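You operate a simulated robot arm through the tools that you are given. There is no shell and no other tool. Be economical: measure what you need, move in short steps, check, and stop when the job is done.

You are at the controls of a simulated robot arm. One attempt, no reset.

## Task
Water the blue pot up to its line and brush the spilt soil off the bench.
Fine: put the can and the red brush back; the other pots stay dry. Set down upright: grey watering can, red brush. What is to be rubbed or washed off counts as gone when no trace of it is left.

It is judged by the outcome, as a careful person would: the job done as asked, and still so three seconds after it is handed in. It fails if anything else is knocked over, pushed out of place, dropped, spilled or broken.

## Robot
A 6-joint arm with a two-finger parallel gripper, fixed in place. Base frame: the origin is at the foot of the arm, x ahead of it, y to its left, z up. Readings come in m, rad, newtons and seconds.
With the tool pointing down near the work surface it reaches from about 0.4 to 0.86 m from the base axis. Its first joint turns from -2.007 to 2.007 rad. Payload 4.2 kg.
Tool frame: the origin (TCP) lies between the finger pads and is the grasp point; the fingertips stand 0.023 m ahead of it; z points along the fingers, y is the line along which they close. The gripper opens to 0.094 m. The fingers are 0.038 m wide and 0.01 m thick; the gripper's body (0.054 by 0.096 m) begins 0.039 m behind the TCP.
Orientation is that of the tool frame in the base frame, as [roll, pitch, yaw] about the fixed x, y, z axes, in that order (R = Rz(yaw) Ry(pitch) Rx(roll)). With the fingers straight down and closing along the base's y, the tool's x points along the base's -x, its y along +y and its z along -z.

## Interface
- The arm moves only by the tool play_rows. Its argument "series" is one flat list of numbers, 7 for each row, row after row: the turn, a rotation vector about the tool's x, y, z in units of 5 degrees (1.0 is 5 degrees), then the shift along the tool's x, y, z in units of 20 mm (1.0 is 20 mm), then the opening, from 0 (shut) to 1 (fully open). In form: [ax, ay, az, x, y, z, jaw, ax, ay, az, x, y, z, jaw, ...]. A call has 1 to 8 rows; each row shifts and turns the commanded pose from where the row before left it, along the tool's axes as they then stand. A call with a number of a shift or a turn outside -1 to 1 is refused whole. Each row takes 0.2 s and may step no farther than 0.05 m and 0.15 rad from the row before; otherwise, or with a gripper value out of range, the whole call is refused. A pose out of reach is approached as far as the arm can. The call stops where the force on the tool passes 90 N (or 10 N more than at its start, if that is more) or the arm is blocked; 0.2 s more then pass. Each finger travels about 0.108 m/s and halts on what it meets, pressing with about 42 N; the grip force reading is that of the motor and also rises with nothing between the fingers. The clock runs only during rows and for 0.2 s after the last one: add rows that do not move to give the fingers time. It gives the time, the measured TCP pose, the force on the tool (base axes), the opening and the grip force at its end, in the units of the frame above (readings bear some noise), with the torque about the TCP (base axes, N m) and any sound that the robot's microphone picked up.
- Cameras (640 x 400 px; columns grow to the right, rows downward): "scene" is now at [0.2285, 0.1735, 1.1676]; the picture's right is [-0.10, -1.00, -0.00], its down [-0.70, 0.07, -0.71] and it looks along [0.71, -0.07, -0.71] (base axes); focal length 275 px, centre (320, 200). "wrist" rides on the gripper at [0.086, 0.016, -0.075] in the tool frame; the picture's right is [-0.18, 0.98, 0.00], its down [-0.58, -0.11, -0.81] and it looks along [-0.79, -0.15, 0.59] (tool axes); focal length 243 px, centre (320, 200). There is no depth. A picture from a camera that has moved, and an enlarged one, comes with that camera's place and axes in the base frame and with its lens. The place of the scene camera against the robot may be out by one fixed shift of up to 0.025 m in any direction.
- capture(camera): a new picture of that camera. It takes no simulated time.
- lift_body(by): slides the trunk up (or, below 0, down) by that many m; the arm and the scene camera ride with it, the base frame stays. It gives what a move gives, with no picture.
- aim_head(pan, tilt): turns the head with the scene camera to pan (to the left, within 1.396 rad either way) and tilt (down, from -0.506 to 1.204), counted from straight ahead of the robot. It gives what a move gives.
- enlarge(camera, box): a new picture of the part [left, top, right, bottom] of that camera's present view, enlarged. It takes no simulated time.
- sign_off(): hands the job in; it is judged then, once.

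Work in short steps. Places have to be worked out from the pictures, the camera data and where the tool is seen: move nearer, look again, correct. Check each grasp and each placing, and mend what went wrong. You have 120 turns and 64 pictures in all, those below and enlarged ones among them. Open the gripper and draw the arm clear of the work before you hand the job in, unless the task says otherwise; then end with one line.

The tools are called after "Request:" by a JSON object that holds its "fn" and its "kwargs". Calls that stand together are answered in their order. play_rows: Moves the arm, as the interface text tells. Its arguments: {"type":"object","properties":{"series":{"type":"array"}},"required":["series"]} The other tools are called the same way: lift_body (by) slides the trunk up or down; aim_head (pan, tilt) turns the head that bears the scene camera; capture (camera) takes a picture; enlarge (camera, box) takes an enlarged picture of a part of a camera's view; sign_off () hands the job in.

At the start:

```text
time: 0.0
tcp_pos: [0.5646, -0.214, 0.8656]
tcp_rot: [3.141, 0.0, 3.141]
wrist_force: [0.3, -0.1, -0.2]
torque: [-0.01, 0.0, -0.01]
gripper_width: 0.0942
gripper_force: 0.0
trunk travel left (down, up): [-0.525, 0.465]
head pan, tilt: [-0.099, 0.784]
```

scene: 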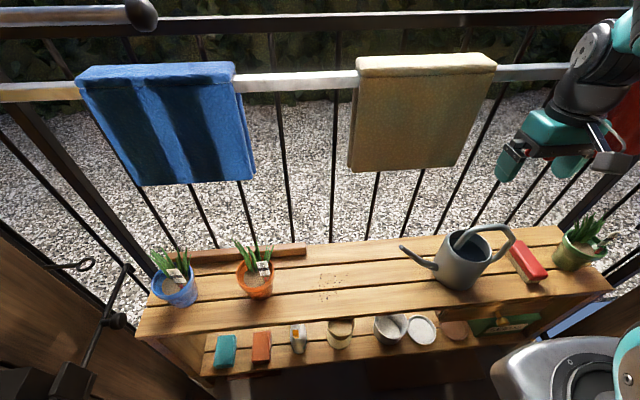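
wrist: 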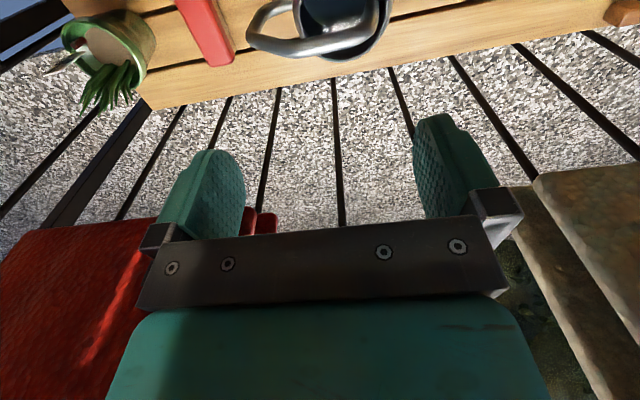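

I'll look closer at the bench items before moving.

Request:
{"fn": "enlarge", "kwargs": {"camera": "scene", "box": [380, 200, 640, 362]}}

Request:
{"fn": "enlarge", "kwargs": {"camera": "scene", "box": [120, 220, 380, 382]}}

```text
2.46 times, centred on (510, 281) of scene
camera zoom: at [0.2285, 0.1735, 1.1676], right [-0.1, -1.0, 0.0], down [-0.7, 0.07, -0.71], along [0.71, -0.07, -0.71], focal length 677 px, centre (-148, 1)
```

zoom: 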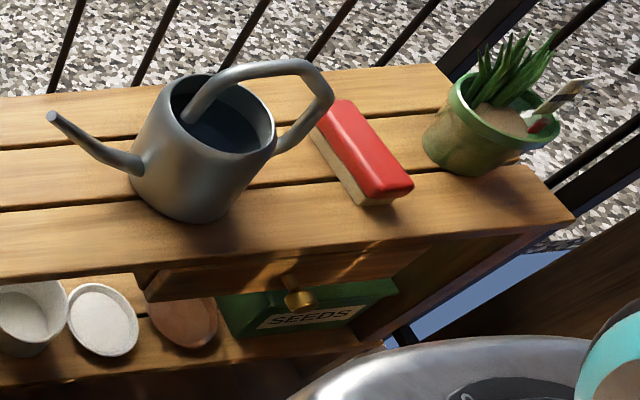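

```text
2.46 times, centred on (250, 301) of scene
camera zoom: at [0.2285, 0.1735, 1.1676], right [-0.1, -1.0, 0.0], down [-0.7, 0.07, -0.71], along [0.71, -0.07, -0.71], focal length 677 px, centre (492, -49)
```

zoom: 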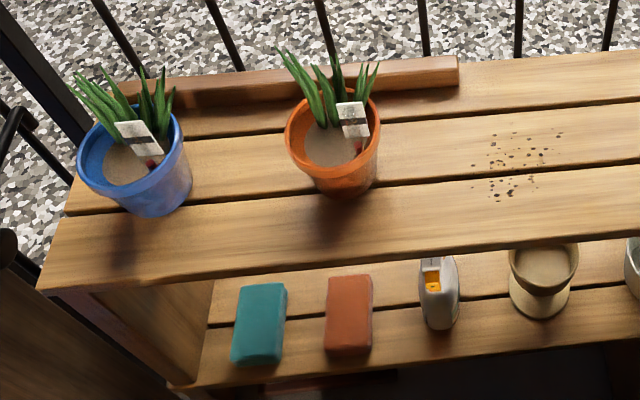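

Bench top looks to be near z≈0.55. I look closer at the blue pot's line and the can.

Request:
{"fn": "enlarge", "kwargs": {"camera": "scene", "box": [135, 235, 215, 285]}}

Request:
{"fn": "enlarge", "kwargs": {"camera": "scene", "box": [395, 220, 555, 320]}}

```text
8.00 times, centred on (175, 260) of scene
camera zoom: at [0.2285, 0.1735, 1.1676], right [-0.1, -1.0, 0.0], down [-0.7, 0.07, -0.71], along [0.71, -0.07, -0.71], focal length 2201 px, centre (1480, -280)
```

zoom: 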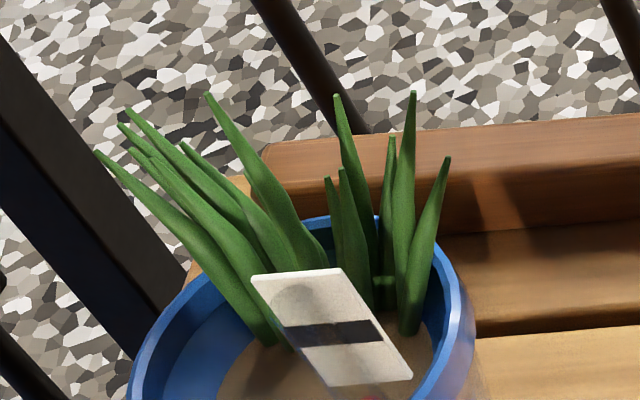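

```text
4.00 times, centred on (475, 270) of scene
camera zoom: at [0.2285, 0.1735, 1.1676], right [-0.1, -1.0, 0.0], down [-0.7, 0.07, -0.71], along [0.71, -0.07, -0.71], focal length 1100 px, centre (-300, -80)
```

zoom: 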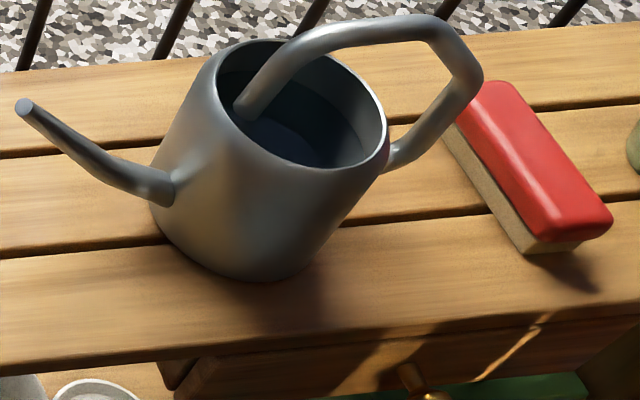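

The tag has a black band and something red below, likely an indicator. I look at it once more.

Request:
{"fn": "enlarge", "kwargs": {"camera": "scene", "box": [145, 262, 209, 302]}}

```text
10.00 times, centred on (177, 282) of scene
camera zoom: at [0.2285, 0.1735, 1.1676], right [-0.1, -1.0, 0.0], down [-0.7, 0.07, -0.71], along [0.71, -0.07, -0.71], focal length 2751 px, centre (1750, -620)
```

zoom: 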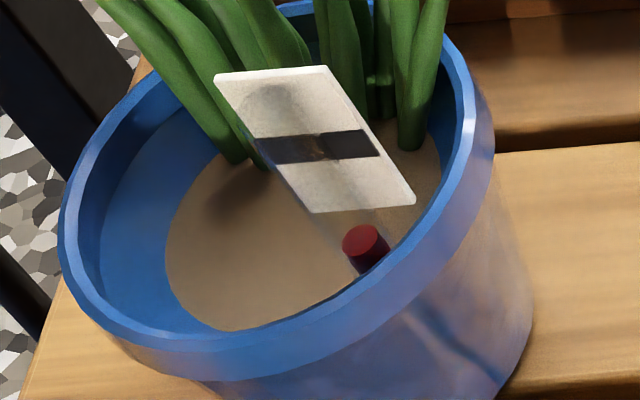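

The can's handle bar runs roughly along base y near (0.565, -0.25). I turn the gripper +90° about vertical in place so that the fingers close across it and the camera looks toward the pots.

Request:
{"fn": "play_rows", "kwargs": {"series": [0, 0, -1, 0, 0, 0, 1, 0, 0, -1, 0, 0, 0, 1, 0, 0, -1, 0, 0, 0, 1, 0, 0, -1, 0, 0, 0, 1, 0, 0, -1, 0, 0, 0, 1, 0, 0, -1, 0, 0, 0, 1, 0, 0, -1, 0, 0, 0, 1, 0, 0, -1, 0, 0, 0, 1]}}

Request:
{"fn": "play_rows", "kwargs": {"series": [0, 0, -1, 0, 0, 0, 1, 0, 0, -1, 0, 0, 0, 1, 0, 0, -1, 0, 0, 0, 1, 0, 0, -1, 0, 0, 0, 1, 0, 0, -1, 0, 0, 0, 1, 0, 0, -1, 0, 0, 0, 1, 0, 0, -1, 0, 0, 0, 1, 0, 0, -1, 0, 0, 0, 1]}}

Request:
{"fn": "play_rows", "kwargs": {"series": [0, 0, -1, 0, 0, 0, 1, 0, 0, -1, 0, 0, 0, 1, 0, 0, 0, 1, 0, 0, 1, 0, 0, 0, 1, 0, 0, 1]}}

Request:
{"fn": "capture", "kwargs": {"camera": "wrist"}}

Request:
{"fn": "capture", "kwargs": {"camera": "scene"}}

```text
time: 1.8
tcp_pos: [0.5639, -0.2135, 0.8671]
tcp_rot: [3.14, 0.0, -2.442]
wrist_force: [-0.8, 0.1, -1.2]
torque: [-0.01, 0.01, 0.05]
gripper_width: 0.0941
gripper_force: 0.1
trunk travel left (down, up): [-0.525, 0.465]
head pan, tilt: [-0.099, 0.784]
```

```text
time: 3.6
tcp_pos: [0.5641, -0.2142, 0.8667]
tcp_rot: [-3.141, 0.001, -1.741]
wrist_force: [-0.6, 0.8, -0.6]
torque: [-0.02, 0.0, 0.02]
gripper_width: 0.0941
gripper_force: 0.1
trunk travel left (down, up): [-0.525, 0.465]
head pan, tilt: [-0.099, 0.784]
```

```text
time: 4.6
tcp_pos: [0.5652, -0.2528, 0.8676]
tcp_rot: [-3.141, 0.0, -1.572]
wrist_force: [-0.6, 0.7, 0.3]
torque: [-0.02, 0.0, 0.0]
gripper_width: 0.0938
gripper_force: 0.1
trunk travel left (down, up): [-0.525, 0.465]
head pan, tilt: [-0.099, 0.784]
```

```text
56 pictures are left
camera wrist: at [0.549, -0.3387, 0.9423], right [-0.98, 0.18, 0.0], down [0.11, 0.58, 0.81], along [0.15, 0.79, -0.59], focal length 243 px, centre (320, 200)
```

wrist: 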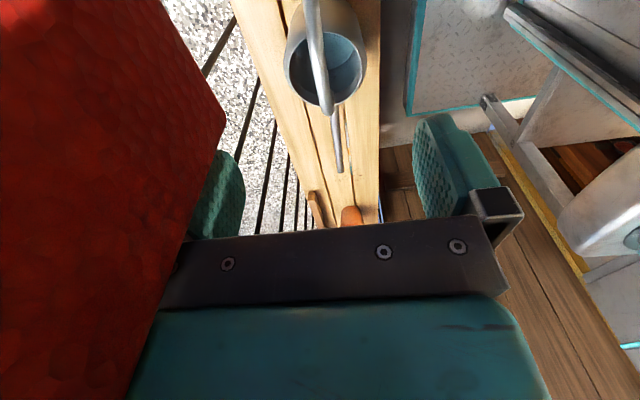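

```text
55 pictures are left
camera scene: at [0.2285, 0.1736, 1.1676], right [-0.1, -1.0, 0.0], down [-0.7, 0.07, -0.71], along [0.71, -0.07, -0.71], focal length 275 px, centre (320, 200)
```

scene: 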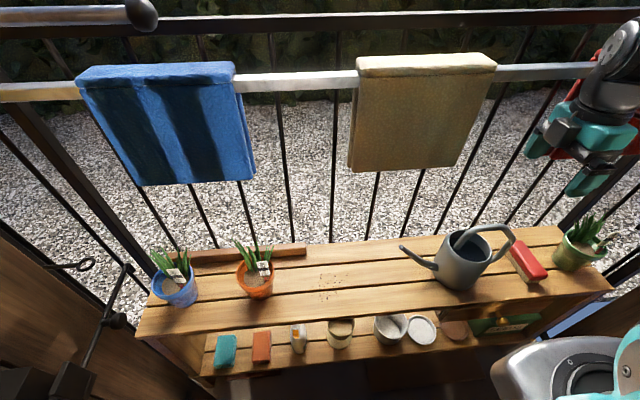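

Can lies in plane x≈0.57. I back off toward -y and down somewhat to see the handle from the wrist camera.

Request:
{"fn": "play_rows", "kwargs": {"series": [0, 0, 0, 1, 0, 0.5, 1, 0, 0, 0, 1, 0, 0.5, 1, 0, 0, 0, 1, 0, 0.5, 1, 0, 0, 0, 1, 0, 0.5, 1]}}

Request:
{"fn": "capture", "kwargs": {"camera": "wrist"}}

```text
time: 5.6
tcp_pos: [0.5649, -0.333, 0.8262]
tcp_rot: [-3.141, 0.001, -1.569]
wrist_force: [-0.5, -0.5, -0.2]
torque: [-0.02, -0.02, -0.02]
gripper_width: 0.0939
gripper_force: 0.0
trunk travel left (down, up): [-0.525, 0.465]
head pan, tilt: [-0.099, 0.784]
```

```text
54 pictures are left
camera wrist: at [0.5491, -0.4191, 0.9013], right [-0.98, 0.18, 0.0], down [0.11, 0.58, 0.81], along [0.15, 0.79, -0.59], focal length 243 px, centre (320, 200)
```

wrist: 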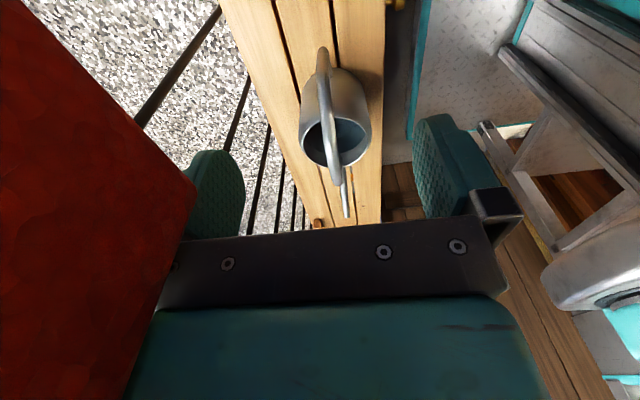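

Handle bar top estimated at y −0.25…−0.19, x≈0.572, z≈0.705. I go above it, lower halfway and check.

Request:
{"fn": "play_rows", "kwargs": {"series": [0, 0, 0.4, -1, -0.35, 0, 1, 0, 0, 0, -1, 0, 0, 1, 0, 0, 0, -1, 0, 0, 1, 0, 0, 0, -1, 0, 0, 1, 0, 0, 0, -1, 0, 1, 1, 0, 0, 0, -0.6, 0, 1, 1, 0, 0, 0, 0, 0, 1, 1]}}

Request:
{"fn": "enlarge", "kwargs": {"camera": "scene", "box": [395, 140, 595, 265]}}

Request:
{"fn": "capture", "kwargs": {"camera": "wrist"}}

```text
time: 7.2
tcp_pos: [0.5756, -0.2208, 0.7663]
tcp_rot: [-3.141, -0.001, -1.605]
wrist_force: [-0.2, 0.4, -0.2]
torque: [0.0, 0.02, -0.01]
gripper_width: 0.094
gripper_force: 0.0
trunk travel left (down, up): [-0.525, 0.465]
head pan, tilt: [-0.099, 0.784]
```

```text
3.20 times, centred on (495, 202) of scene
camera zoom: at [0.2284, 0.1736, 1.1676], right [-0.1, -1.0, 0.0], down [-0.7, 0.07, -0.71], along [0.71, -0.07, -0.71], focal length 880 px, centre (-240, 192)
```

zoom: 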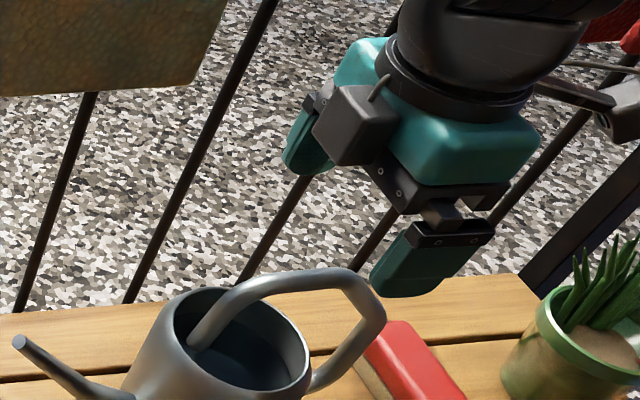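

```text
52 pictures are left
camera wrist: at [0.5563, -0.3068, 0.8417], right [-0.98, 0.22, 0.0], down [0.13, 0.58, 0.81], along [0.18, 0.79, -0.59], focal length 243 px, centre (320, 200)
```

wrist: 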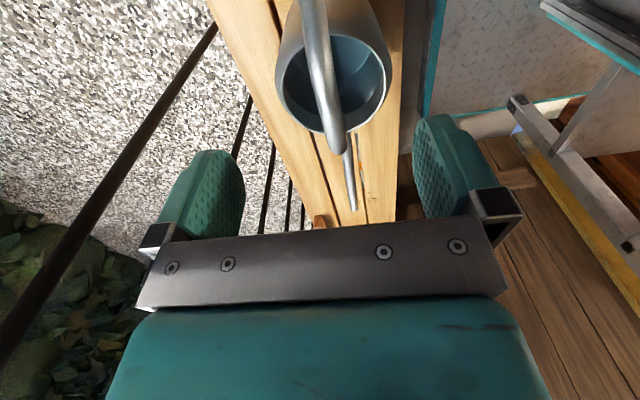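

Comparing gripper and handle in the same picture, the bar centre lies ~2 cm further +y than assumed (y≈−0.20), z≈0.69. I shift, descend, and check before closing.

Request:
{"fn": "play_rows", "kwargs": {"series": [0, 0, 0, -1, 0.15, 0, 1, 0, 0, 0, 0, 0, 1, 1, 0, 0, 0, 0, 0, 1, 1, 0, 0, 0, 0, 0, 0.8, 1, 0, 0, 0, 0, 0, 0.8, 1, 0, 0, 0, 0, 0, 0, 1]}}

Request:
{"fn": "enlarge", "kwargs": {"camera": "scene", "box": [395, 180, 555, 280]}}

Request:
{"fn": "capture", "kwargs": {"camera": "wrist"}}

```text
time: 8.6
tcp_pos: [0.5728, -0.2019, 0.6938]
tcp_rot: [3.14, 0.001, -1.605]
wrist_force: [-0.3, -0.6, 0.3]
torque: [0.0, -0.02, 0.02]
gripper_width: 0.0938
gripper_force: 0.0
trunk travel left (down, up): [-0.525, 0.465]
head pan, tilt: [-0.099, 0.784]
```

```text
4.00 times, centred on (475, 230) of scene
camera zoom: at [0.2285, 0.1735, 1.1676], right [-0.1, -1.0, 0.0], down [-0.7, 0.07, -0.71], along [0.71, -0.07, -0.71], focal length 1100 px, centre (-300, 80)
```

zoom: 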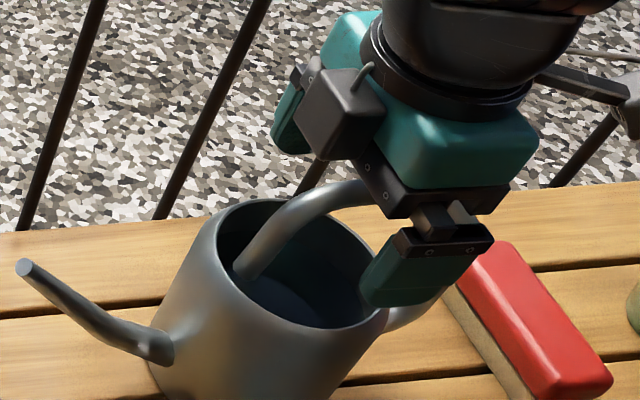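

```text
50 pictures are left
camera wrist: at [0.5537, -0.2869, 0.7692], right [-0.98, 0.22, 0.0], down [0.13, 0.58, 0.81], along [0.18, 0.79, -0.59], focal length 243 px, centre (320, 200)
```

wrist: 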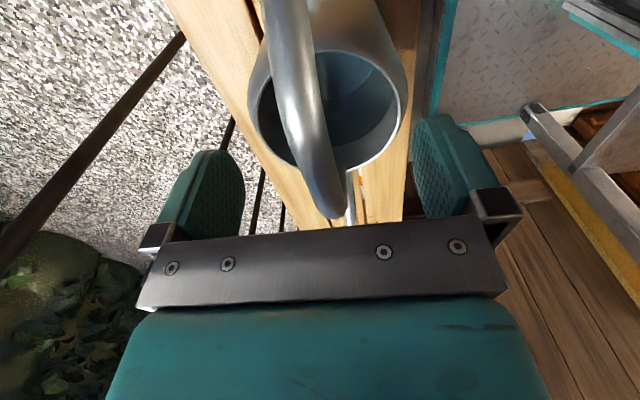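

The bar sits between the fingers at TCP level. I close.

Request:
{"fn": "play_rows", "kwargs": {"series": [0, 0, 0, 0, 0, 0, 0.5, 0, 0, 0, 0, 0, 0, 0.25, 0, 0, 0, 0, 0, 0, 0, 0, 0, 0, 0, 0, 0, 0, 0, 0, 0, 0, 0, 0, 0]}}

Request:
{"fn": "capture", "kwargs": {"camera": "wrist"}}

```text
time: 9.8
tcp_pos: [0.5719, -0.2012, 0.694]
tcp_rot: [-3.141, 0.0, -1.605]
wrist_force: [-2.5, 1.7, 0.6]
torque: [0.17, 0.12, 0.04]
gripper_width: 0.0149
gripper_force: 41.5
trunk travel left (down, up): [-0.525, 0.465]
head pan, tilt: [-0.099, 0.784]
```

```text
49 pictures are left
camera wrist: at [0.5536, -0.2868, 0.7694], right [-0.98, 0.22, 0.0], down [0.13, 0.58, 0.81], along [0.18, 0.79, -0.59], focal length 243 px, centre (320, 200)
```

wrist: 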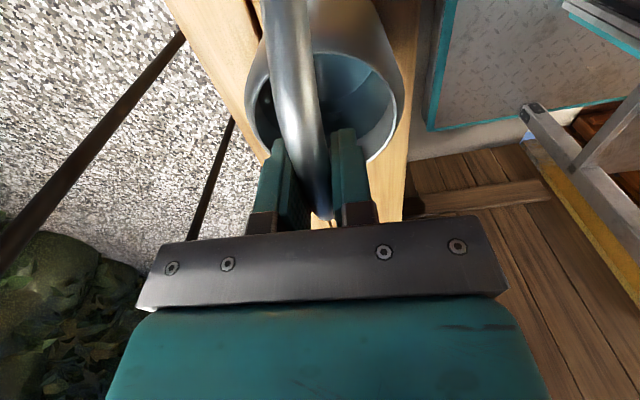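

Gripped at 15 mm. I lift 4 cm gently and check load.

Request:
{"fn": "play_rows", "kwargs": {"series": [0, 0, 0, 0, 0, -0.3, 0, 0, 0, 0, 0, 0, -0.7, 0, 0, 0, 0, 0, 0, -0.7, 0, 0, 0, 0, 0, 0, -0.3, 0, 0, 0, 0, 0, 0, 0, 0]}}

Request:
{"fn": "enlarge", "kwargs": {"camera": "scene", "box": [380, 160, 572, 280]}}

```text
time: 11.0
tcp_pos: [0.5723, -0.2016, 0.7351]
tcp_rot: [3.14, 0.0, -1.606]
wrist_force: [0.6, -0.9, -8.0]
torque: [-0.06, 0.0, -0.01]
gripper_width: 0.0147
gripper_force: 41.5
trunk travel left (down, up): [-0.525, 0.465]
head pan, tilt: [-0.099, 0.784]
```

```text
3.33 times, centred on (476, 220) of scene
camera zoom: at [0.2287, 0.1735, 1.1675], right [-0.1, -1.0, 0.0], down [-0.7, 0.07, -0.71], along [0.71, -0.07, -0.71], focal length 917 px, centre (-200, 133)
```

zoom: 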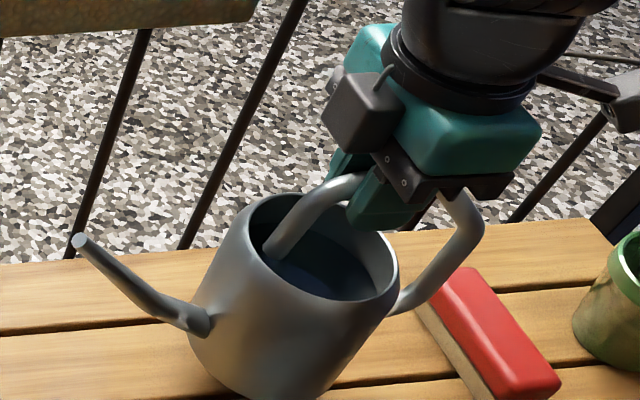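

Load 8 N and balanced. Spout tip is ≈(+0.16 ahead, −0.028 below) TCP. I raise the can to clear the orange pot's leaves, then travel toward the blue pot at (≈0.565, 0.475).

Request:
{"fn": "play_rows", "kwargs": {"series": [0, 0, 0, 0, 0, -1, 0, 0, 0, 0, 0, 0, -1, 0, 0, 0, 0, 0, 0, -1, 0, 0, 0, 0, 0, 0, -1, 0, 0, 0, 0, 0, 0, -1, 0, 0, 0, 0, 0, 0, -1, 0, 0, 0, 0, 0, 0, -1, 0, 0, 0, 0, 0, 0, -1, 0]}}

Request:
{"fn": "play_rows", "kwargs": {"series": [0, 0, 0, -1, 0.224, 0, 0, 0, 0, 0, -1, 0.224, 0, 0, 0, 0, 0, -1, 0.224, 0, 0, 0, 0, 0, -1, 0.224, 0, 0, 0, 0, 0, -1, 0.224, 0, 0, 0, 0, 0, -1, 0.224, 0, 0, 0, 0, 0, -1, 0.224, 0, 0, 0, 0, 0, -1, 0.224, 0, 0]}}

Request:
{"fn": "play_rows", "kwargs": {"series": [0, 0, 0, -1, 0.224, 0, 0, 0, 0, 0, -1, 0.224, 0, 0, 0, 0, 0, -1, 0.224, 0, 0, 0, 0, 0, -1, 0.224, 0, 0, 0, 0, 0, -1, 0.224, 0, 0, 0, 0, 0, -1, 0.224, 0, 0, 0, 0, 0, -1, 0.224, 0, 0, 0, 0, 0, -1, 0.224, 0, 0]}}

Request:
{"fn": "capture", "kwargs": {"camera": "scene"}}

```text
time: 12.8
tcp_pos: [0.5722, -0.2012, 0.8936]
tcp_rot: [3.138, 0.001, -1.603]
wrist_force: [0.2, -0.7, -9.0]
torque: [-0.07, 0.02, 0.01]
gripper_width: 0.0148
gripper_force: 41.8
trunk travel left (down, up): [-0.525, 0.465]
head pan, tilt: [-0.099, 0.784]
```

```text
time: 14.6
tcp_pos: [0.5423, -0.0411, 0.8937]
tcp_rot: [3.141, 0.0, -1.606]
wrist_force: [-0.3, -0.1, -8.0]
torque: [-0.07, 0.03, 0.01]
gripper_width: 0.0147
gripper_force: 41.5
trunk travel left (down, up): [-0.525, 0.465]
head pan, tilt: [-0.099, 0.784]
```

```text
time: 16.4
tcp_pos: [0.5121, 0.1212, 0.8945]
tcp_rot: [3.141, -0.003, -1.606]
wrist_force: [0.1, -0.8, -7.7]
torque: [-0.08, -0.03, 0.01]
gripper_width: 0.0148
gripper_force: 41.9
trunk travel left (down, up): [-0.525, 0.465]
head pan, tilt: [-0.099, 0.784]
```

```text
47 pictures are left
camera scene: at [0.2287, 0.1735, 1.1675], right [-0.1, -1.0, 0.0], down [-0.7, 0.07, -0.71], along [0.71, -0.07, -0.71], focal length 275 px, centre (320, 200)
```

scene: 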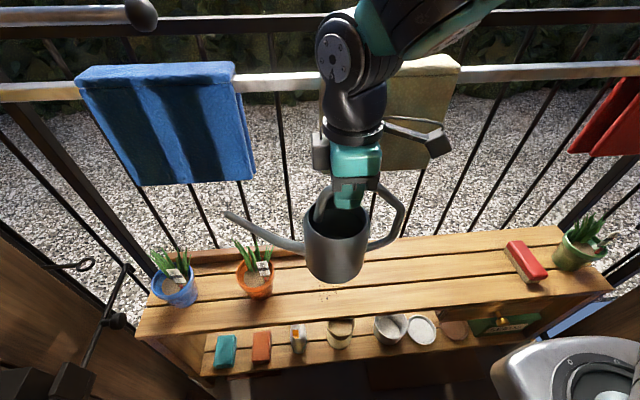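

Safe transit so far. Next I turn the spout to point diagonally (+x,+y) so the can body stays clear of the orange pot.

Request:
{"fn": "play_rows", "kwargs": {"series": [0, 0, 1, 0, 0, 0, 0, 0, 0, 1, 0, 0, 0, 0, 0, 0, 1, 0, 0, 0, 0, 0, 0, 1, 0, 0, 0, 0, 0, 0, 1, 0, 0, 0, 0, 0, 0, 1, 0, 0, 0, 0, 0, 0, 1, 0, 0, 0, 0, 0, 0, 1, 0, 0, 0, 0]}}

Request:
{"fn": "play_rows", "kwargs": {"series": [0, 0, 0.6, 0, 0, 0, 0, 0, 0, 0, -0.7, 1, 0, 0, 0, 0, 0, -0.7, 1, 0, 0, 0, 0, 0, -0.7, 1, 0, 0, 0, 0, 0, -0.7, 1, 0, 0, 0, 0, 0, -0.7, 1, 0, 0, 0, 0, 0, -0.7, 1, 0, 0, 0, 0, 0, -0.7, 1, 0, 0]}}

Request:
{"fn": "capture", "kwargs": {"camera": "scene"}}

```text
time: 18.2
tcp_pos: [0.5116, 0.121, 0.8945]
tcp_rot: [-3.142, -0.002, -2.303]
wrist_force: [-0.3, 0.0, -8.2]
torque: [-0.05, 0.09, -0.01]
gripper_width: 0.0148
gripper_force: 42.3
trunk travel left (down, up): [-0.525, 0.465]
head pan, tilt: [-0.099, 0.784]
```

```text
time: 20.0
tcp_pos: [0.481, 0.2894, 0.8944]
tcp_rot: [3.141, 0.001, -2.355]
wrist_force: [0.4, 0.3, -7.7]
torque: [-0.08, 0.09, -0.05]
gripper_width: 0.0147
gripper_force: 41.4
trunk travel left (down, up): [-0.525, 0.465]
head pan, tilt: [-0.099, 0.784]
```

```text
46 pictures are left
camera scene: at [0.2287, 0.1736, 1.1675], right [-0.1, -1.0, 0.0], down [-0.7, 0.07, -0.71], along [0.71, -0.07, -0.71], focal length 275 px, centre (320, 200)
```

scene: 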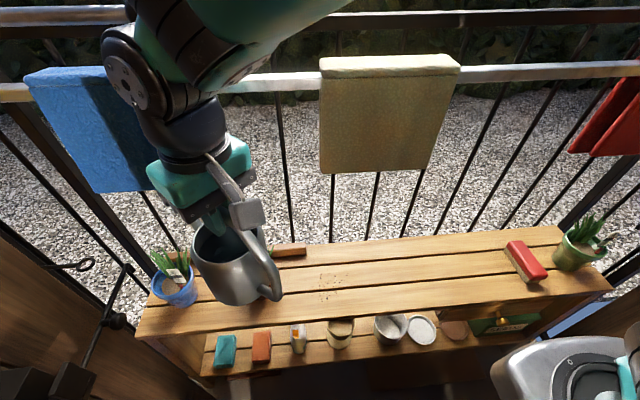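

The towels on the rail look shifted compared with the start; I check closely whether the arm is touching them.

Request:
{"fn": "enlarge", "kwargs": {"camera": "scene", "box": [0, 0, 480, 300]}}

Request:
{"fn": "capture", "kwargs": {"camera": "wrist"}}

```text
1.33 times, centred on (240, 150) of scene
camera zoom: at [0.2287, 0.1736, 1.1675], right [-0.1, -1.0, 0.0], down [-0.7, 0.07, -0.71], along [0.71, -0.07, -0.71], focal length 367 px, centre (427, 267)
```

zoom: 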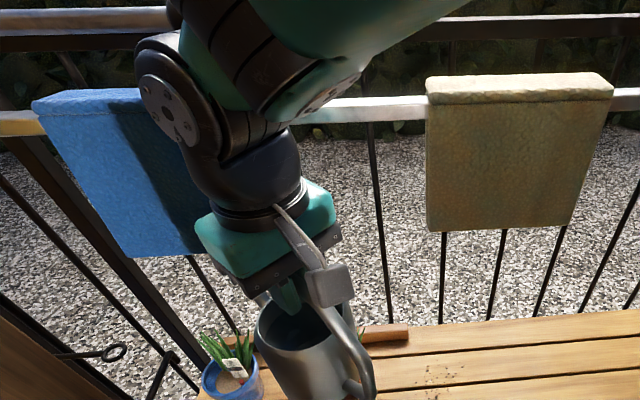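

```text
44 pictures are left
camera wrist: at [0.4097, 0.2402, 0.9689], right [-0.56, 0.83, 0.0], down [0.49, 0.33, 0.81], along [0.67, 0.45, -0.59], focal length 243 px, centre (320, 200)
```

wrist: 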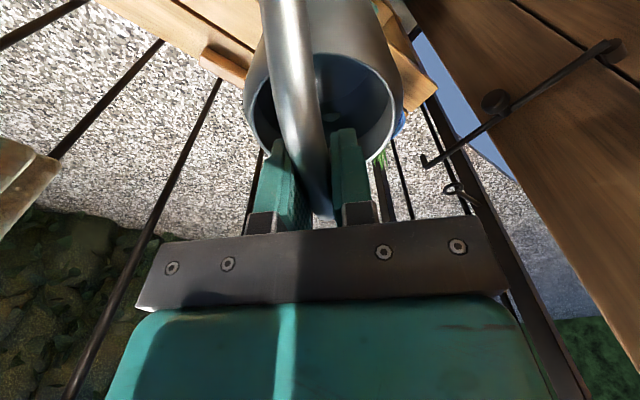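

The arm is actually ~0.25 m short of the rail (no contact possible), so the cloths move on their own. I continue to the pour position above the pot.

Request:
{"fn": "play_rows", "kwargs": {"series": [0, 0, 0, -0.65, 0.98, 0, 0, 0, 0, 0, -0.65, 0.98, 0, 0, 0, 0, 0, -0.65, 0.98, 0, 0, 0, 0, 0, -0.65, 0.98, 0, 0, 0, 0, 0, 0, 0, 1, 0, 0, 0, 0, 0, 0, 1, 0, 0, 0, 0, 0, 0, 1, 0]}}

Request:
{"fn": "capture", "kwargs": {"camera": "scene"}}

Request:
{"fn": "capture", "kwargs": {"camera": "wrist"}}

```text
time: 21.6
tcp_pos: [0.4624, 0.3817, 0.8339]
tcp_rot: [3.141, -0.001, -2.356]
wrist_force: [0.0, -0.3, -7.3]
torque: [-0.06, 0.09, 0.03]
gripper_width: 0.0146
gripper_force: 42.4
trunk travel left (down, up): [-0.525, 0.465]
head pan, tilt: [-0.099, 0.784]
```

```text
43 pictures are left
camera scene: at [0.2286, 0.1738, 1.1675], right [-0.1, -1.0, 0.0], down [-0.7, 0.07, -0.71], along [0.71, -0.07, -0.71], focal length 275 px, centre (320, 200)
```

scene: 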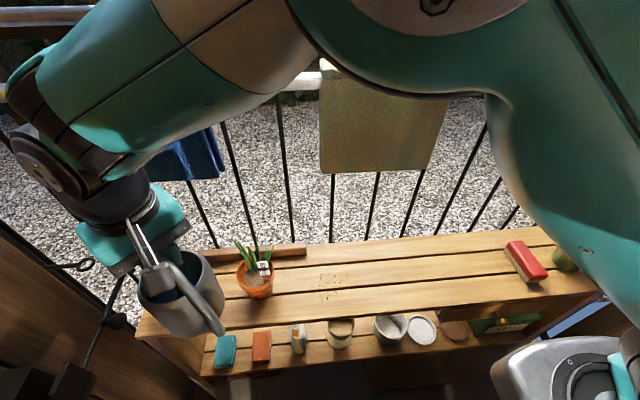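

```text
42 pictures are left
camera wrist: at [0.3905, 0.3331, 0.9087], right [-0.56, 0.83, 0.0], down [0.49, 0.33, 0.81], along [0.67, 0.46, -0.59], focal length 243 px, centre (320, 200)
```

wrist: 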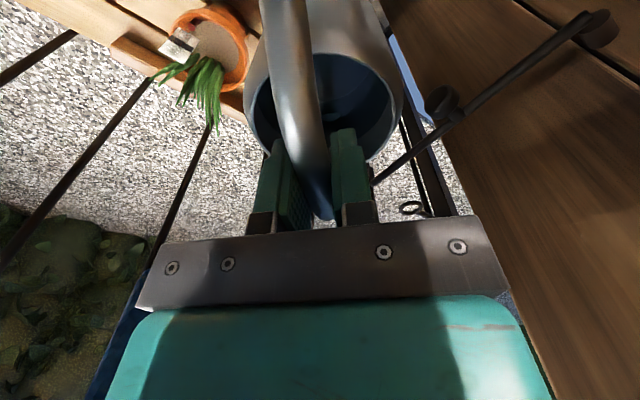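

The can blocks the view of the pot here, and there's a wooden panel at the left whose clearance I need. I pan the head left for a look.

Request:
{"fn": "aim_head", "kwargs": {"pan": 0.6, "tilt": 0.9}}

Request:
{"fn": "capture", "kwargs": {"camera": "scene"}}

```text
time: 22.7
tcp_pos: [0.4618, 0.3816, 0.8338]
tcp_rot: [3.141, -0.001, -2.355]
wrist_force: [-1.1, -0.1, -8.7]
torque: [-0.04, 0.11, 0.01]
gripper_width: 0.0148
gripper_force: 42.2
trunk travel left (down, up): [-0.525, 0.465]
head pan, tilt: [0.6, 0.901]
```

```text
41 pictures are left
camera scene: at [0.21, 0.2244, 1.1582], right [0.56, -0.83, 0.0], down [-0.65, -0.44, -0.62], along [0.51, 0.35, -0.78], focal length 275 px, centre (320, 200)
```

scene: 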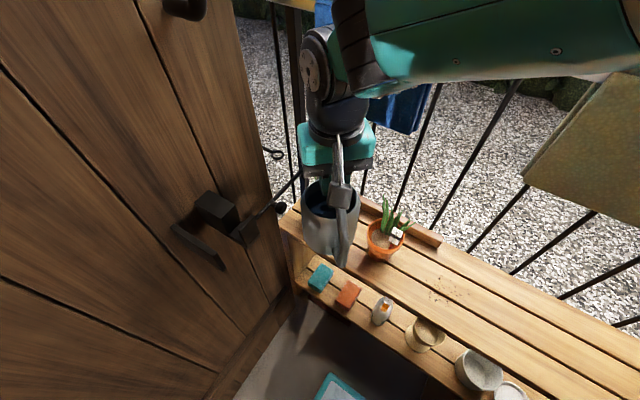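

The door plane is at y≈0.58 with a handle, so I keep clear of it: I use a spout heading of ~25° from x, TCP near (0.42, 0.41). Restore head aim, rotate and move in.

Request:
{"fn": "aim_head", "kwargs": {"pan": -0.099, "tilt": 0.784}}

Request:
{"fn": "play_rows", "kwargs": {"series": [0, 0, 1, 0, 0, 0, 0, 0, 0, 1, 0, 0, 0, 0, 0, 0, 1, 0, 0, 0, 0, 0, 0, 1, 0, 0, 0, 0, 0, 0, 0, 0.385, 0.566, 0.925, 0, 0, 0, 0, 0.385, 0.566, 0.925, 0, 0, 0, 0, 0.385, 0.566, 0.925, 0, 0, 0, 0, 0.385, 0.566, 0.925, 0]}}

Request:
{"fn": "capture", "kwargs": {"camera": "scene"}}

```text
time: 23.7
tcp_pos: [0.4639, 0.3817, 0.8339]
tcp_rot: [3.141, 0.0, -2.356]
wrist_force: [0.5, -0.2, -7.2]
torque: [-0.04, 0.07, 0.02]
gripper_width: 0.0146
gripper_force: 41.4
trunk travel left (down, up): [-0.525, 0.465]
head pan, tilt: [-0.099, 0.784]
```

```text
time: 25.5
tcp_pos: [0.4167, 0.4087, 0.7604]
tcp_rot: [-3.14, 0.0, -2.707]
wrist_force: [-0.4, 0.0, -8.0]
torque: [-0.02, 0.06, 0.0]
gripper_width: 0.0144
gripper_force: 42.0
trunk travel left (down, up): [-0.525, 0.465]
head pan, tilt: [-0.099, 0.784]
```

```text
40 pictures are left
camera scene: at [0.2287, 0.1737, 1.1675], right [-0.1, -0.99, 0.0], down [-0.7, 0.07, -0.71], along [0.7, -0.07, -0.71], focal length 275 px, centre (320, 200)
```

scene: 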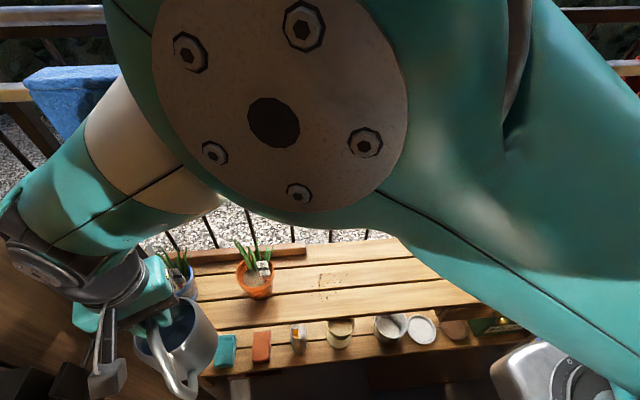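

I zoom at the pot and spout.

Request:
{"fn": "enlarge", "kwargs": {"camera": "scene", "box": [100, 230, 260, 330]}}

```text
4.00 times, centred on (180, 280) of scene
camera zoom: at [0.2287, 0.1737, 1.1675], right [-0.1, -0.99, 0.0], down [-0.7, 0.07, -0.71], along [0.7, -0.07, -0.71], focal length 1100 px, centre (880, -120)
```

zoom: 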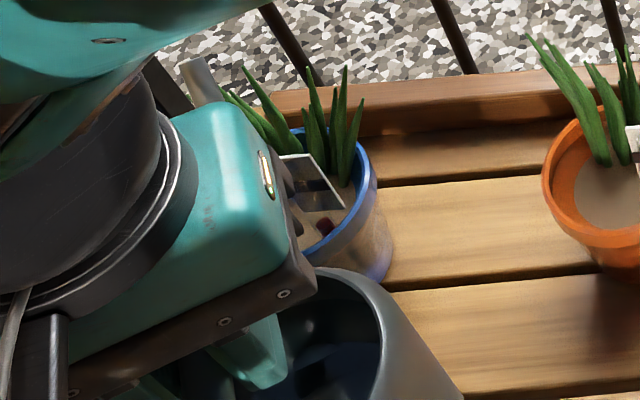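

Float and tag stay visible, and the spout tip is seen above the pot. I shift the tip slightly toward the front of the pot, lower 2 cm, and start tilting 10° while keeping the tip fixed.

Request:
{"fn": "play_rows", "kwargs": {"series": [0, 0, 0, 0.44, 0.48, 1, 0, 0, 1, 0, -0.15, 0, -0.69, 0, 0, 1, 0, -0.15, 0, -0.69, 0, 0, 0, 0, 0, 0, 0, 0]}}

Request:
{"fn": "enlarge", "kwargs": {"camera": "scene", "box": [100, 230, 260, 330]}}

```text
time: 26.5
tcp_pos: [0.4116, 0.4181, 0.7673]
tcp_rot: [3.141, -0.176, -2.706]
wrist_force: [-1.0, -0.7, -7.0]
torque: [0.04, -0.07, -0.02]
gripper_width: 0.0149
gripper_force: 41.9
trunk travel left (down, up): [-0.525, 0.465]
head pan, tilt: [-0.099, 0.784]
```

```text
4.00 times, centred on (180, 280) of scene
camera zoom: at [0.2286, 0.1738, 1.1674], right [-0.1, -0.99, 0.0], down [-0.7, 0.07, -0.71], along [0.7, -0.07, -0.71], focal length 1100 px, centre (880, -120)
```

zoom: 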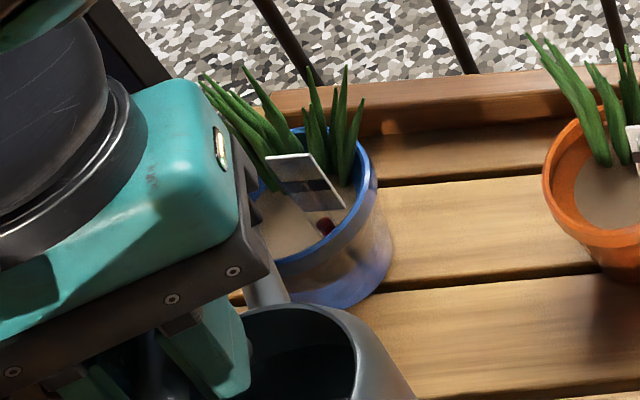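

No flow signs yet. Tilt further, 5° more, and look for change.

Request:
{"fn": "play_rows", "kwargs": {"series": [0, 1, 0, -0.15, 0, -0.69, 0, 0, 0, 0, 0, 0, 0, 0]}}

Request:
{"fn": "play_rows", "kwargs": {"series": [0, 1, 0, -0.15, 0, -0.69, 0, 0, 0, 0, 0, 0, 0, 0]}}

Request:
{"fn": "enlarge", "kwargs": {"camera": "scene", "box": [100, 230, 260, 330]}}

```text
time: 27.1
tcp_pos: [0.4162, 0.4211, 0.7805]
tcp_rot: [3.141, -0.263, -2.705]
wrist_force: [1.0, -0.9, -8.1]
torque: [0.11, -0.15, -0.03]
gripper_width: 0.0146
gripper_force: 42.1
trunk travel left (down, up): [-0.525, 0.465]
head pan, tilt: [-0.099, 0.784]
```

```text
time: 27.7
tcp_pos: [0.4211, 0.4242, 0.7918]
tcp_rot: [-3.141, -0.347, -2.708]
wrist_force: [0.0, -0.3, -7.1]
torque: [0.13, -0.26, 0.0]
gripper_width: 0.0149
gripper_force: 42.5
trunk travel left (down, up): [-0.525, 0.465]
head pan, tilt: [-0.099, 0.784]
```

```text
4.00 times, centred on (180, 280) of scene
camera zoom: at [0.2286, 0.1738, 1.1674], right [-0.1, -0.99, 0.0], down [-0.7, 0.07, -0.71], along [0.7, -0.07, -0.71], focal length 1100 px, centre (880, -120)
```

zoom: 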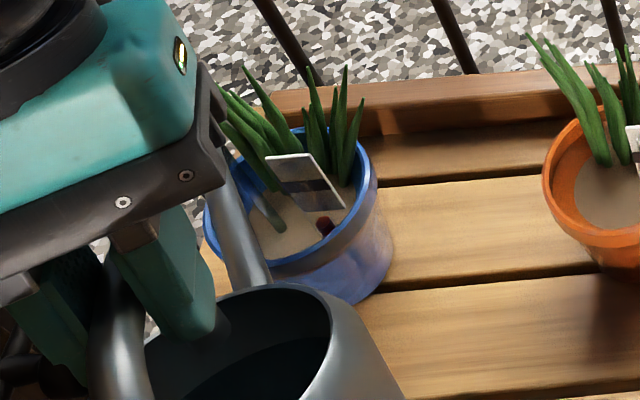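

View is clear now. I zoom deeper for flow.

Request:
{"fn": "enlarge", "kwargs": {"camera": "scene", "box": [140, 250, 204, 290]}}

```text
10.00 times, centred on (172, 270) of scene
camera zoom: at [0.2286, 0.1738, 1.1674], right [-0.1, -0.99, 0.0], down [-0.7, 0.07, -0.71], along [0.7, -0.07, -0.71], focal length 2751 px, centre (1800, -500)
```

zoom: 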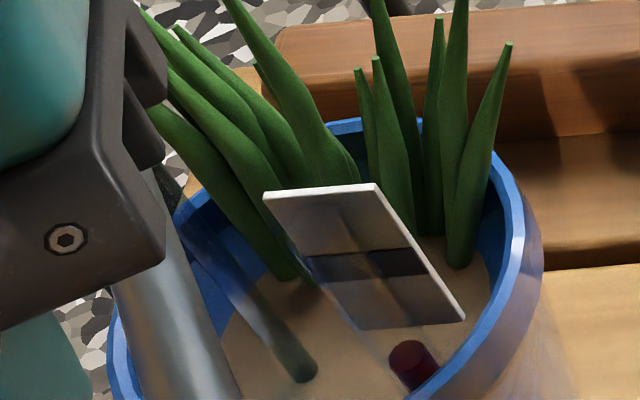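

A translucent stream falls from the spout and lands well inside the pot. I hold this tilt a moment and check the red float.

Request:
{"fn": "play_rows", "kwargs": {"series": [0, 0, 0, 0, 0, 0, 0, 0, 0, 0, 0, 0, 0, 0, 0, 0, 0, 0, 0, 0, 0, 0, 0, 0, 0, 0, 0, 0]}}

Request:
{"fn": "enlarge", "kwargs": {"camera": "scene", "box": [140, 250, 204, 290]}}

```text
time: 28.7
tcp_pos: [0.4217, 0.4233, 0.7927]
tcp_rot: [-3.14, -0.349, -2.705]
wrist_force: [0.2, 0.1, -8.2]
torque: [0.12, -0.26, 0.0]
gripper_width: 0.0148
gripper_force: 42.0
trunk travel left (down, up): [-0.525, 0.465]
head pan, tilt: [-0.099, 0.784]
```

```text
10.00 times, centred on (172, 270) of scene
camera zoom: at [0.2286, 0.1738, 1.1674], right [-0.1, -0.99, 0.0], down [-0.7, 0.07, -0.71], along [0.7, -0.07, -0.71], focal length 2751 px, centre (1800, -500)
```

zoom: 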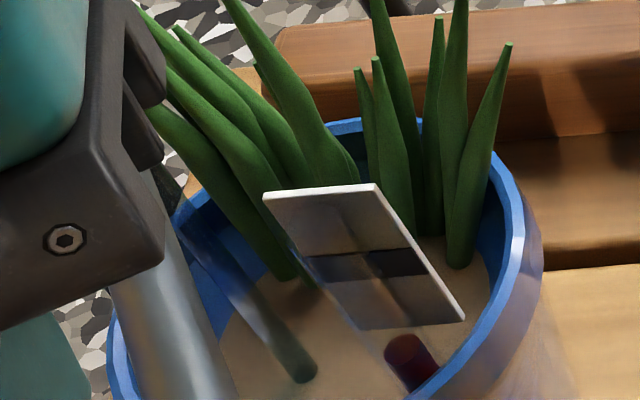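

Float is rising (≈8 px of ~75 needed, per second). I hold on for a further 1.6 s and re-read.

Request:
{"fn": "play_rows", "kwargs": {"series": [0, 0, 0, 0, 0, 0, 0, 0, 0, 0, 0, 0, 0, 0, 0, 0, 0, 0, 0, 0, 0, 0, 0, 0, 0, 0, 0, 0, 0, 0, 0, 0, 0, 0, 0, 0, 0, 0, 0, 0, 0, 0, 0, 0, 0, 0, 0, 0, 0]}}

Request:
{"fn": "enlarge", "kwargs": {"camera": "scene", "box": [140, 250, 204, 290]}}

```text
time: 30.3
tcp_pos: [0.4225, 0.4232, 0.792]
tcp_rot: [-3.141, -0.348, -2.707]
wrist_force: [0.1, -0.3, -8.1]
torque: [0.11, -0.2, 0.01]
gripper_width: 0.0148
gripper_force: 42.2
trunk travel left (down, up): [-0.525, 0.465]
head pan, tilt: [-0.099, 0.784]
```

```text
10.00 times, centred on (172, 270) of scene
camera zoom: at [0.2286, 0.1738, 1.1674], right [-0.1, -0.99, 0.0], down [-0.7, 0.07, -0.71], along [0.7, -0.07, -0.71], focal length 2751 px, centre (1800, -500)
```

zoom: 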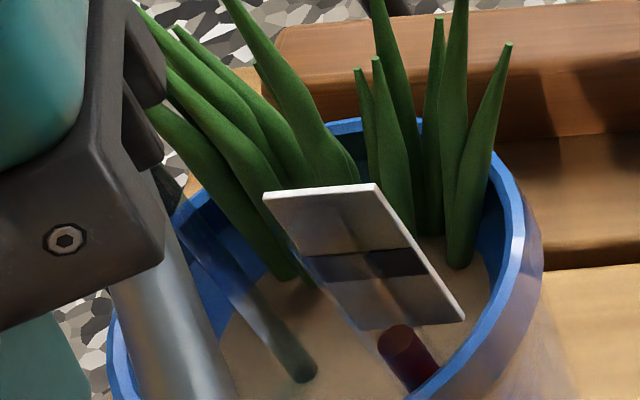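

Rising ~12 px per 1.6 s; ~80 px to go. I tilt a further 2.5° and hold 1.4 s.

Request:
{"fn": "play_rows", "kwargs": {"series": [0, 0.5, 0, -0.075, 0, -0.345, 0, 0, 0, 0, 0, 0, 0, 0, 0, 0, 0, 0, 0, 0, 0, 0, 0, 0, 0, 0, 0, 0, 0, 0, 0, 0, 0, 0, 0, 0, 0, 0, 0, 0, 0, 0, 0, 0, 0, 0, 0, 0, 0]}}

Request:
{"fn": "play_rows", "kwargs": {"series": [0, 0, 0, 0, 0, 0, 0, 0, 0, 0, 0, 0, 0, 0, 0, 0, 0, 0, 0, 0, 0, 0, 0, 0, 0, 0, 0, 0]}}

Request:
{"fn": "enlarge", "kwargs": {"camera": "scene", "box": [140, 250, 204, 290]}}

```text
time: 31.9
tcp_pos: [0.4222, 0.4235, 0.7916]
tcp_rot: [-3.141, -0.349, -2.706]
wrist_force: [-0.2, -0.6, -7.6]
torque: [0.09, -0.23, 0.02]
gripper_width: 0.0148
gripper_force: 41.5
out of reach, approached as far as the arm can: row 1
trunk travel left (down, up): [-0.525, 0.465]
head pan, tilt: [-0.099, 0.784]
```

```text
time: 32.9
tcp_pos: [0.4229, 0.4243, 0.7917]
tcp_rot: [-3.14, -0.349, -2.705]
wrist_force: [0.2, 0.3, -8.3]
torque: [0.1, -0.24, 0.04]
gripper_width: 0.0147
gripper_force: 42.0
trunk travel left (down, up): [-0.525, 0.465]
head pan, tilt: [-0.099, 0.784]
```

```text
10.00 times, centred on (172, 270) of scene
camera zoom: at [0.2286, 0.1738, 1.1674], right [-0.1, -0.99, 0.0], down [-0.7, 0.07, -0.71], along [0.7, -0.07, -0.71], focal length 2751 px, centre (1800, -500)
```

zoom: 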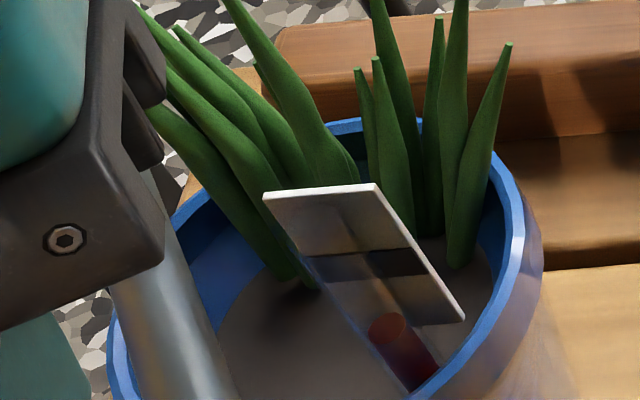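

Flow stopped (water level now at the spout) and the arm is at its reach limit at this tilt; float still needs ~65 px. I untilt 5°, then raise the trunk so the wrist can lean further, and re-lower.

Request:
{"fn": "play_rows", "kwargs": {"series": [0, -1, 0, 0.15, 0, 0.69, 0, 0, 0, 0, 0, 0, 0, 0]}}

Request:
{"fn": "lift_body", "kwargs": {"by": 0.15}}

```text
time: 33.5
tcp_pos: [0.4144, 0.4194, 0.7809]
tcp_rot: [3.142, -0.305, -2.707]
wrist_force: [-0.4, 0.5, -7.7]
torque: [0.11, -0.2, -0.01]
gripper_width: 0.015
gripper_force: 42.1
trunk travel left (down, up): [-0.525, 0.465]
head pan, tilt: [-0.099, 0.784]
```

```text
time: 35.3
tcp_pos: [0.4143, 0.4188, 0.9313]
tcp_rot: [3.141, -0.305, -2.705]
wrist_force: [-0.3, -0.2, -9.1]
torque: [0.14, -0.18, -0.01]
gripper_width: 0.0149
gripper_force: 42.1
trunk travel left (down, up): [-0.675, 0.315]
head pan, tilt: [-0.099, 0.784]
```

Now lower by 0.14 m straight down and check the view.

Request:
{"fn": "play_rows", "kwargs": {"series": [0, 0, 0, -0.3, 0, 0.954, 0, 0, 0, 0, -0.3, 0, 0.954, 0, 0, 0, 0, -0.3, 0, 0.954, 0, 0, 0, 0, -0.3, 0, 0.954, 0, 0, 0, 0, -0.3, 0, 0.954, 0, 0, 0, 0, -0.3, 0, 0.954, 0, 0, 0, 0, -0.3, 0, 0.954, 0]}}

Request:
{"fn": "capture", "kwargs": {"camera": "scene"}}

```text
time: 36.9
tcp_pos: [0.4128, 0.421, 0.7912]
tcp_rot: [-3.141, -0.304, -2.704]
wrist_force: [0.0, -0.5, -8.4]
torque: [0.11, -0.23, 0.04]
gripper_width: 0.0147
gripper_force: 42.7
trunk travel left (down, up): [-0.675, 0.315]
head pan, tilt: [-0.099, 0.784]
```

```text
32 pictures are left
camera scene: at [0.2286, 0.1737, 1.3175], right [-0.1, -0.99, 0.0], down [-0.7, 0.07, -0.71], along [0.7, -0.07, -0.71], focal length 275 px, centre (320, 200)
```

scene: 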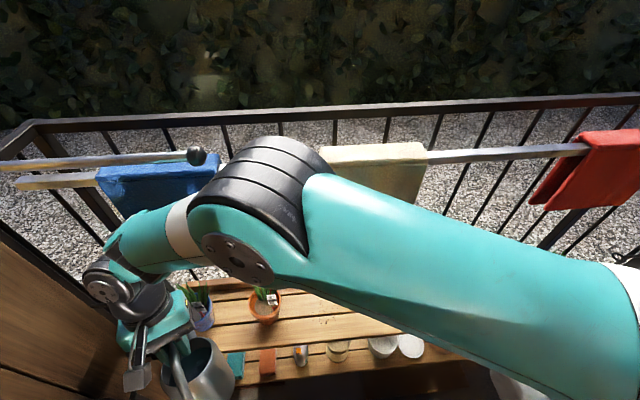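

Posture is good and pot remains in view. Tilt on to ~25° and watch.

Request:
{"fn": "play_rows", "kwargs": {"series": [0, 0.5, 0, -0.075, 0, -0.345, 0, 0, 1, 0, -0.15, 0, -0.69, 0, 0, 0, 0, 0, 0, 0, 0]}}

Request:
{"fn": "enlarge", "kwargs": {"camera": "scene", "box": [160, 270, 240, 320]}}

```text
time: 37.7
tcp_pos: [0.4228, 0.4224, 0.8079]
tcp_rot: [3.141, -0.432, -2.707]
wrist_force: [0.0, -0.1, -7.6]
torque: [0.18, -0.3, -0.02]
gripper_width: 0.0148
gripper_force: 41.5
trunk travel left (down, up): [-0.675, 0.315]
head pan, tilt: [-0.099, 0.784]
```

```text
8.00 times, centred on (200, 295) of scene
camera zoom: at [0.2286, 0.1738, 1.3174], right [-0.1, -0.99, 0.0], down [-0.7, 0.07, -0.71], along [0.7, -0.07, -0.71], focal length 2201 px, centre (1280, -560)
```

zoom: 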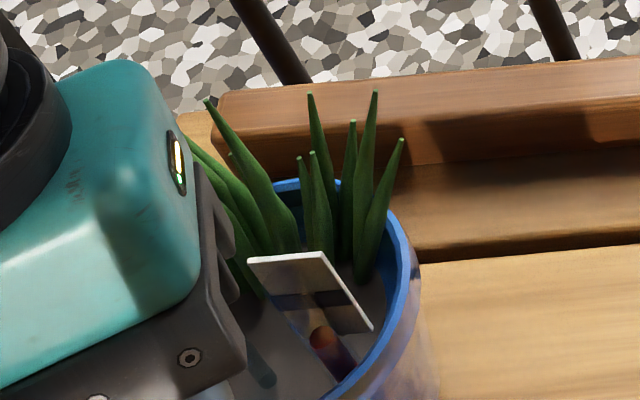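

Flowing again; float nears the band. Hold 1 s and re-read.

Request:
{"fn": "play_rows", "kwargs": {"series": [0, 0, 0, 0, 0, 0, 0, 0, 0, 0, 0, 0, 0, 0, 0, 0, 0, 0, 0, 0, 0, 0, 0, 0, 0, 0, 0, 0]}}

Request:
{"fn": "enlarge", "kwargs": {"camera": "scene", "box": [180, 290, 228, 320]}}

```text
time: 38.7
tcp_pos: [0.4224, 0.4229, 0.8092]
tcp_rot: [3.139, -0.431, -2.708]
wrist_force: [-0.7, 0.4, -8.2]
torque: [0.18, -0.34, -0.02]
gripper_width: 0.0149
gripper_force: 41.7
trunk travel left (down, up): [-0.675, 0.315]
head pan, tilt: [-0.099, 0.784]
```

```text
13.33 times, centred on (204, 305) of scene
camera zoom: at [0.2287, 0.1738, 1.3174], right [-0.1, -0.99, 0.0], down [-0.7, 0.07, -0.71], along [0.7, -0.07, -0.71], focal length 3668 px, centre (1867, -1200)
```

zoom: 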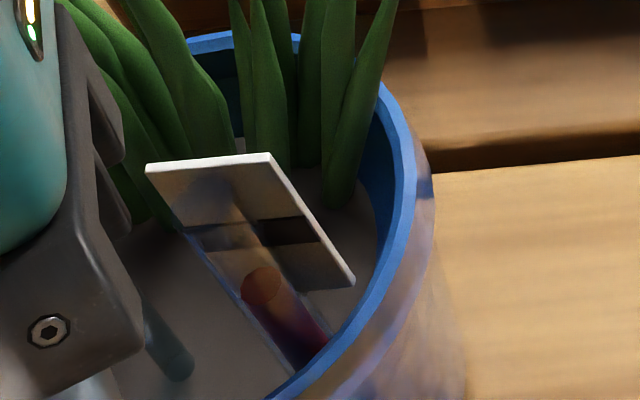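

Float top is just below the band (with some view parallax). I pour ~0.8 s more, then tilt back to stop and inspect.

Request:
{"fn": "play_rows", "kwargs": {"series": [0, 0, 0, 0, 0, 0, 0, 0, 0, 0, 0, 0, 0, 0, 0, 0, 0, 0, 0, 0, 0, 0, -1, 0, 0.15, 0, 0.69, 0, 0, -1, 0, 0.15, 0, 0.69, 0, 0, 0, 0, 0, 0, 0, 0]}}

Request:
{"fn": "enlarge", "kwargs": {"camera": "scene", "box": [180, 290, 228, 320]}}

```text
time: 40.1
tcp_pos: [0.4096, 0.4175, 0.7851]
tcp_rot: [3.141, -0.262, -2.704]
wrist_force: [0.4, -0.5, -7.9]
torque: [0.1, -0.2, -0.01]
gripper_width: 0.0149
gripper_force: 42.2
trunk travel left (down, up): [-0.675, 0.315]
head pan, tilt: [-0.099, 0.784]
```

```text
13.33 times, centred on (204, 305) of scene
camera zoom: at [0.2287, 0.1738, 1.3174], right [-0.1, -0.99, 0.0], down [-0.7, 0.07, -0.71], along [0.7, -0.07, -0.71], focal length 3668 px, centre (1867, -1200)
```

zoom: 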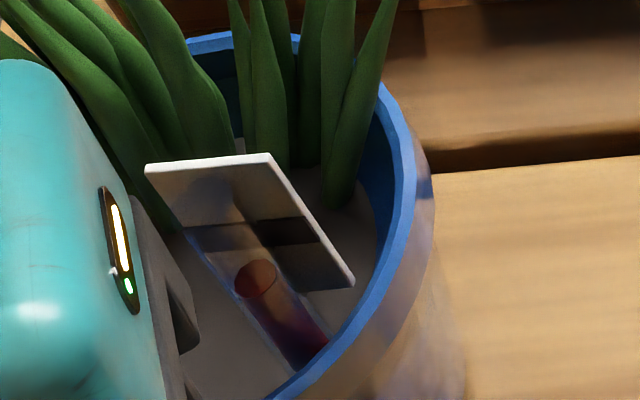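

Flow stopped. I level the can and retreat to a spot where the wrist camera can see the gauge at a flatter angle to read it properly.

Request:
{"fn": "play_rows", "kwargs": {"series": [0, -1, 0, 0, 0, 0, 0, 0, -1, 0, 0, 0, 0, 0, 0, -1, 0, 0, 0, 0, 0, 0, 0, 0, 0.35, -1, 0, 0, 0, 0, 0, 0.35, -1, 0, 0, 0, 0, 0, 0.35, -1, 0, 0, 0, 0, 0, 0.35, -1, 0, 0, 0, 0, 0, 0.35, -1, 0, 0]}}

Request:
{"fn": "play_rows", "kwargs": {"series": [0, 0, 0, 0.35, -1, 0, 0, 0, 0, 0, 0.35, -1, 0, 0, 0, 0, 0, 0.35, -1, 0, 0, 0, 0, 0, 0.35, -1, 0, 0, 0, 0, -1, 0, 0, 0, 0, 0, 0, -1, 0, 0, 0, 0, 0, 0, -1, 0, 0, 0, 0, 0, 0, -1, 0, 0, 0, 0]}}

Request:
{"fn": "play_rows", "kwargs": {"series": [0, 0, -1, 0, 0, 0, 0, 0, 0, -1, 0, 0, 0, 0, 0, 0, -1, 0, 0, 0, 0, 0, 0, -1, 0, 0, 0, 0, 0, 0, -1, 0, 0, 0, 0, 0, 0, -0.6, 0, 0, 0.8, 0, 0, 0, 0, 0, 0, 0.8, 0]}}

Request:
{"fn": "capture", "kwargs": {"camera": "wrist"}}

```text
time: 41.9
tcp_pos: [0.4209, 0.3128, 0.7861]
tcp_rot: [3.14, 0.001, -2.705]
wrist_force: [0.1, 0.4, -7.5]
torque: [-0.01, 0.09, 0.02]
gripper_width: 0.0148
gripper_force: 41.8
trunk travel left (down, up): [-0.675, 0.315]
head pan, tilt: [-0.099, 0.784]
```

```text
time: 43.7
tcp_pos: [0.4289, 0.2279, 0.7862]
tcp_rot: [3.141, 0.001, -2.355]
wrist_force: [0.4, -0.2, -7.9]
torque: [-0.07, 0.07, 0.0]
gripper_width: 0.0147
gripper_force: 41.7
trunk travel left (down, up): [-0.675, 0.315]
head pan, tilt: [-0.099, 0.784]
```

```text
time: 45.3
tcp_pos: [0.429, 0.2278, 0.7539]
tcp_rot: [-3.141, -0.001, -1.868]
wrist_force: [-1.1, 0.7, -7.9]
torque: [-0.09, 0.03, -0.03]
gripper_width: 0.0146
gripper_force: 42.0
trunk travel left (down, up): [-0.675, 0.315]
head pan, tilt: [-0.099, 0.784]
```

```text
28 pictures are left
camera wrist: at [0.3885, 0.1499, 0.829], right [-0.89, 0.46, 0.0], down [0.27, 0.52, 0.81], along [0.37, 0.71, -0.59], focal length 243 px, centre (320, 200)
```

wrist: 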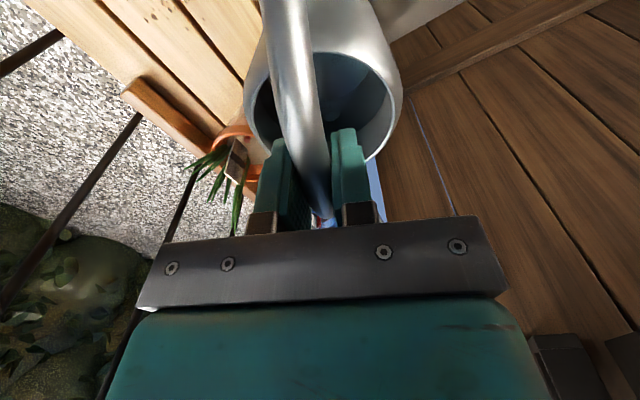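

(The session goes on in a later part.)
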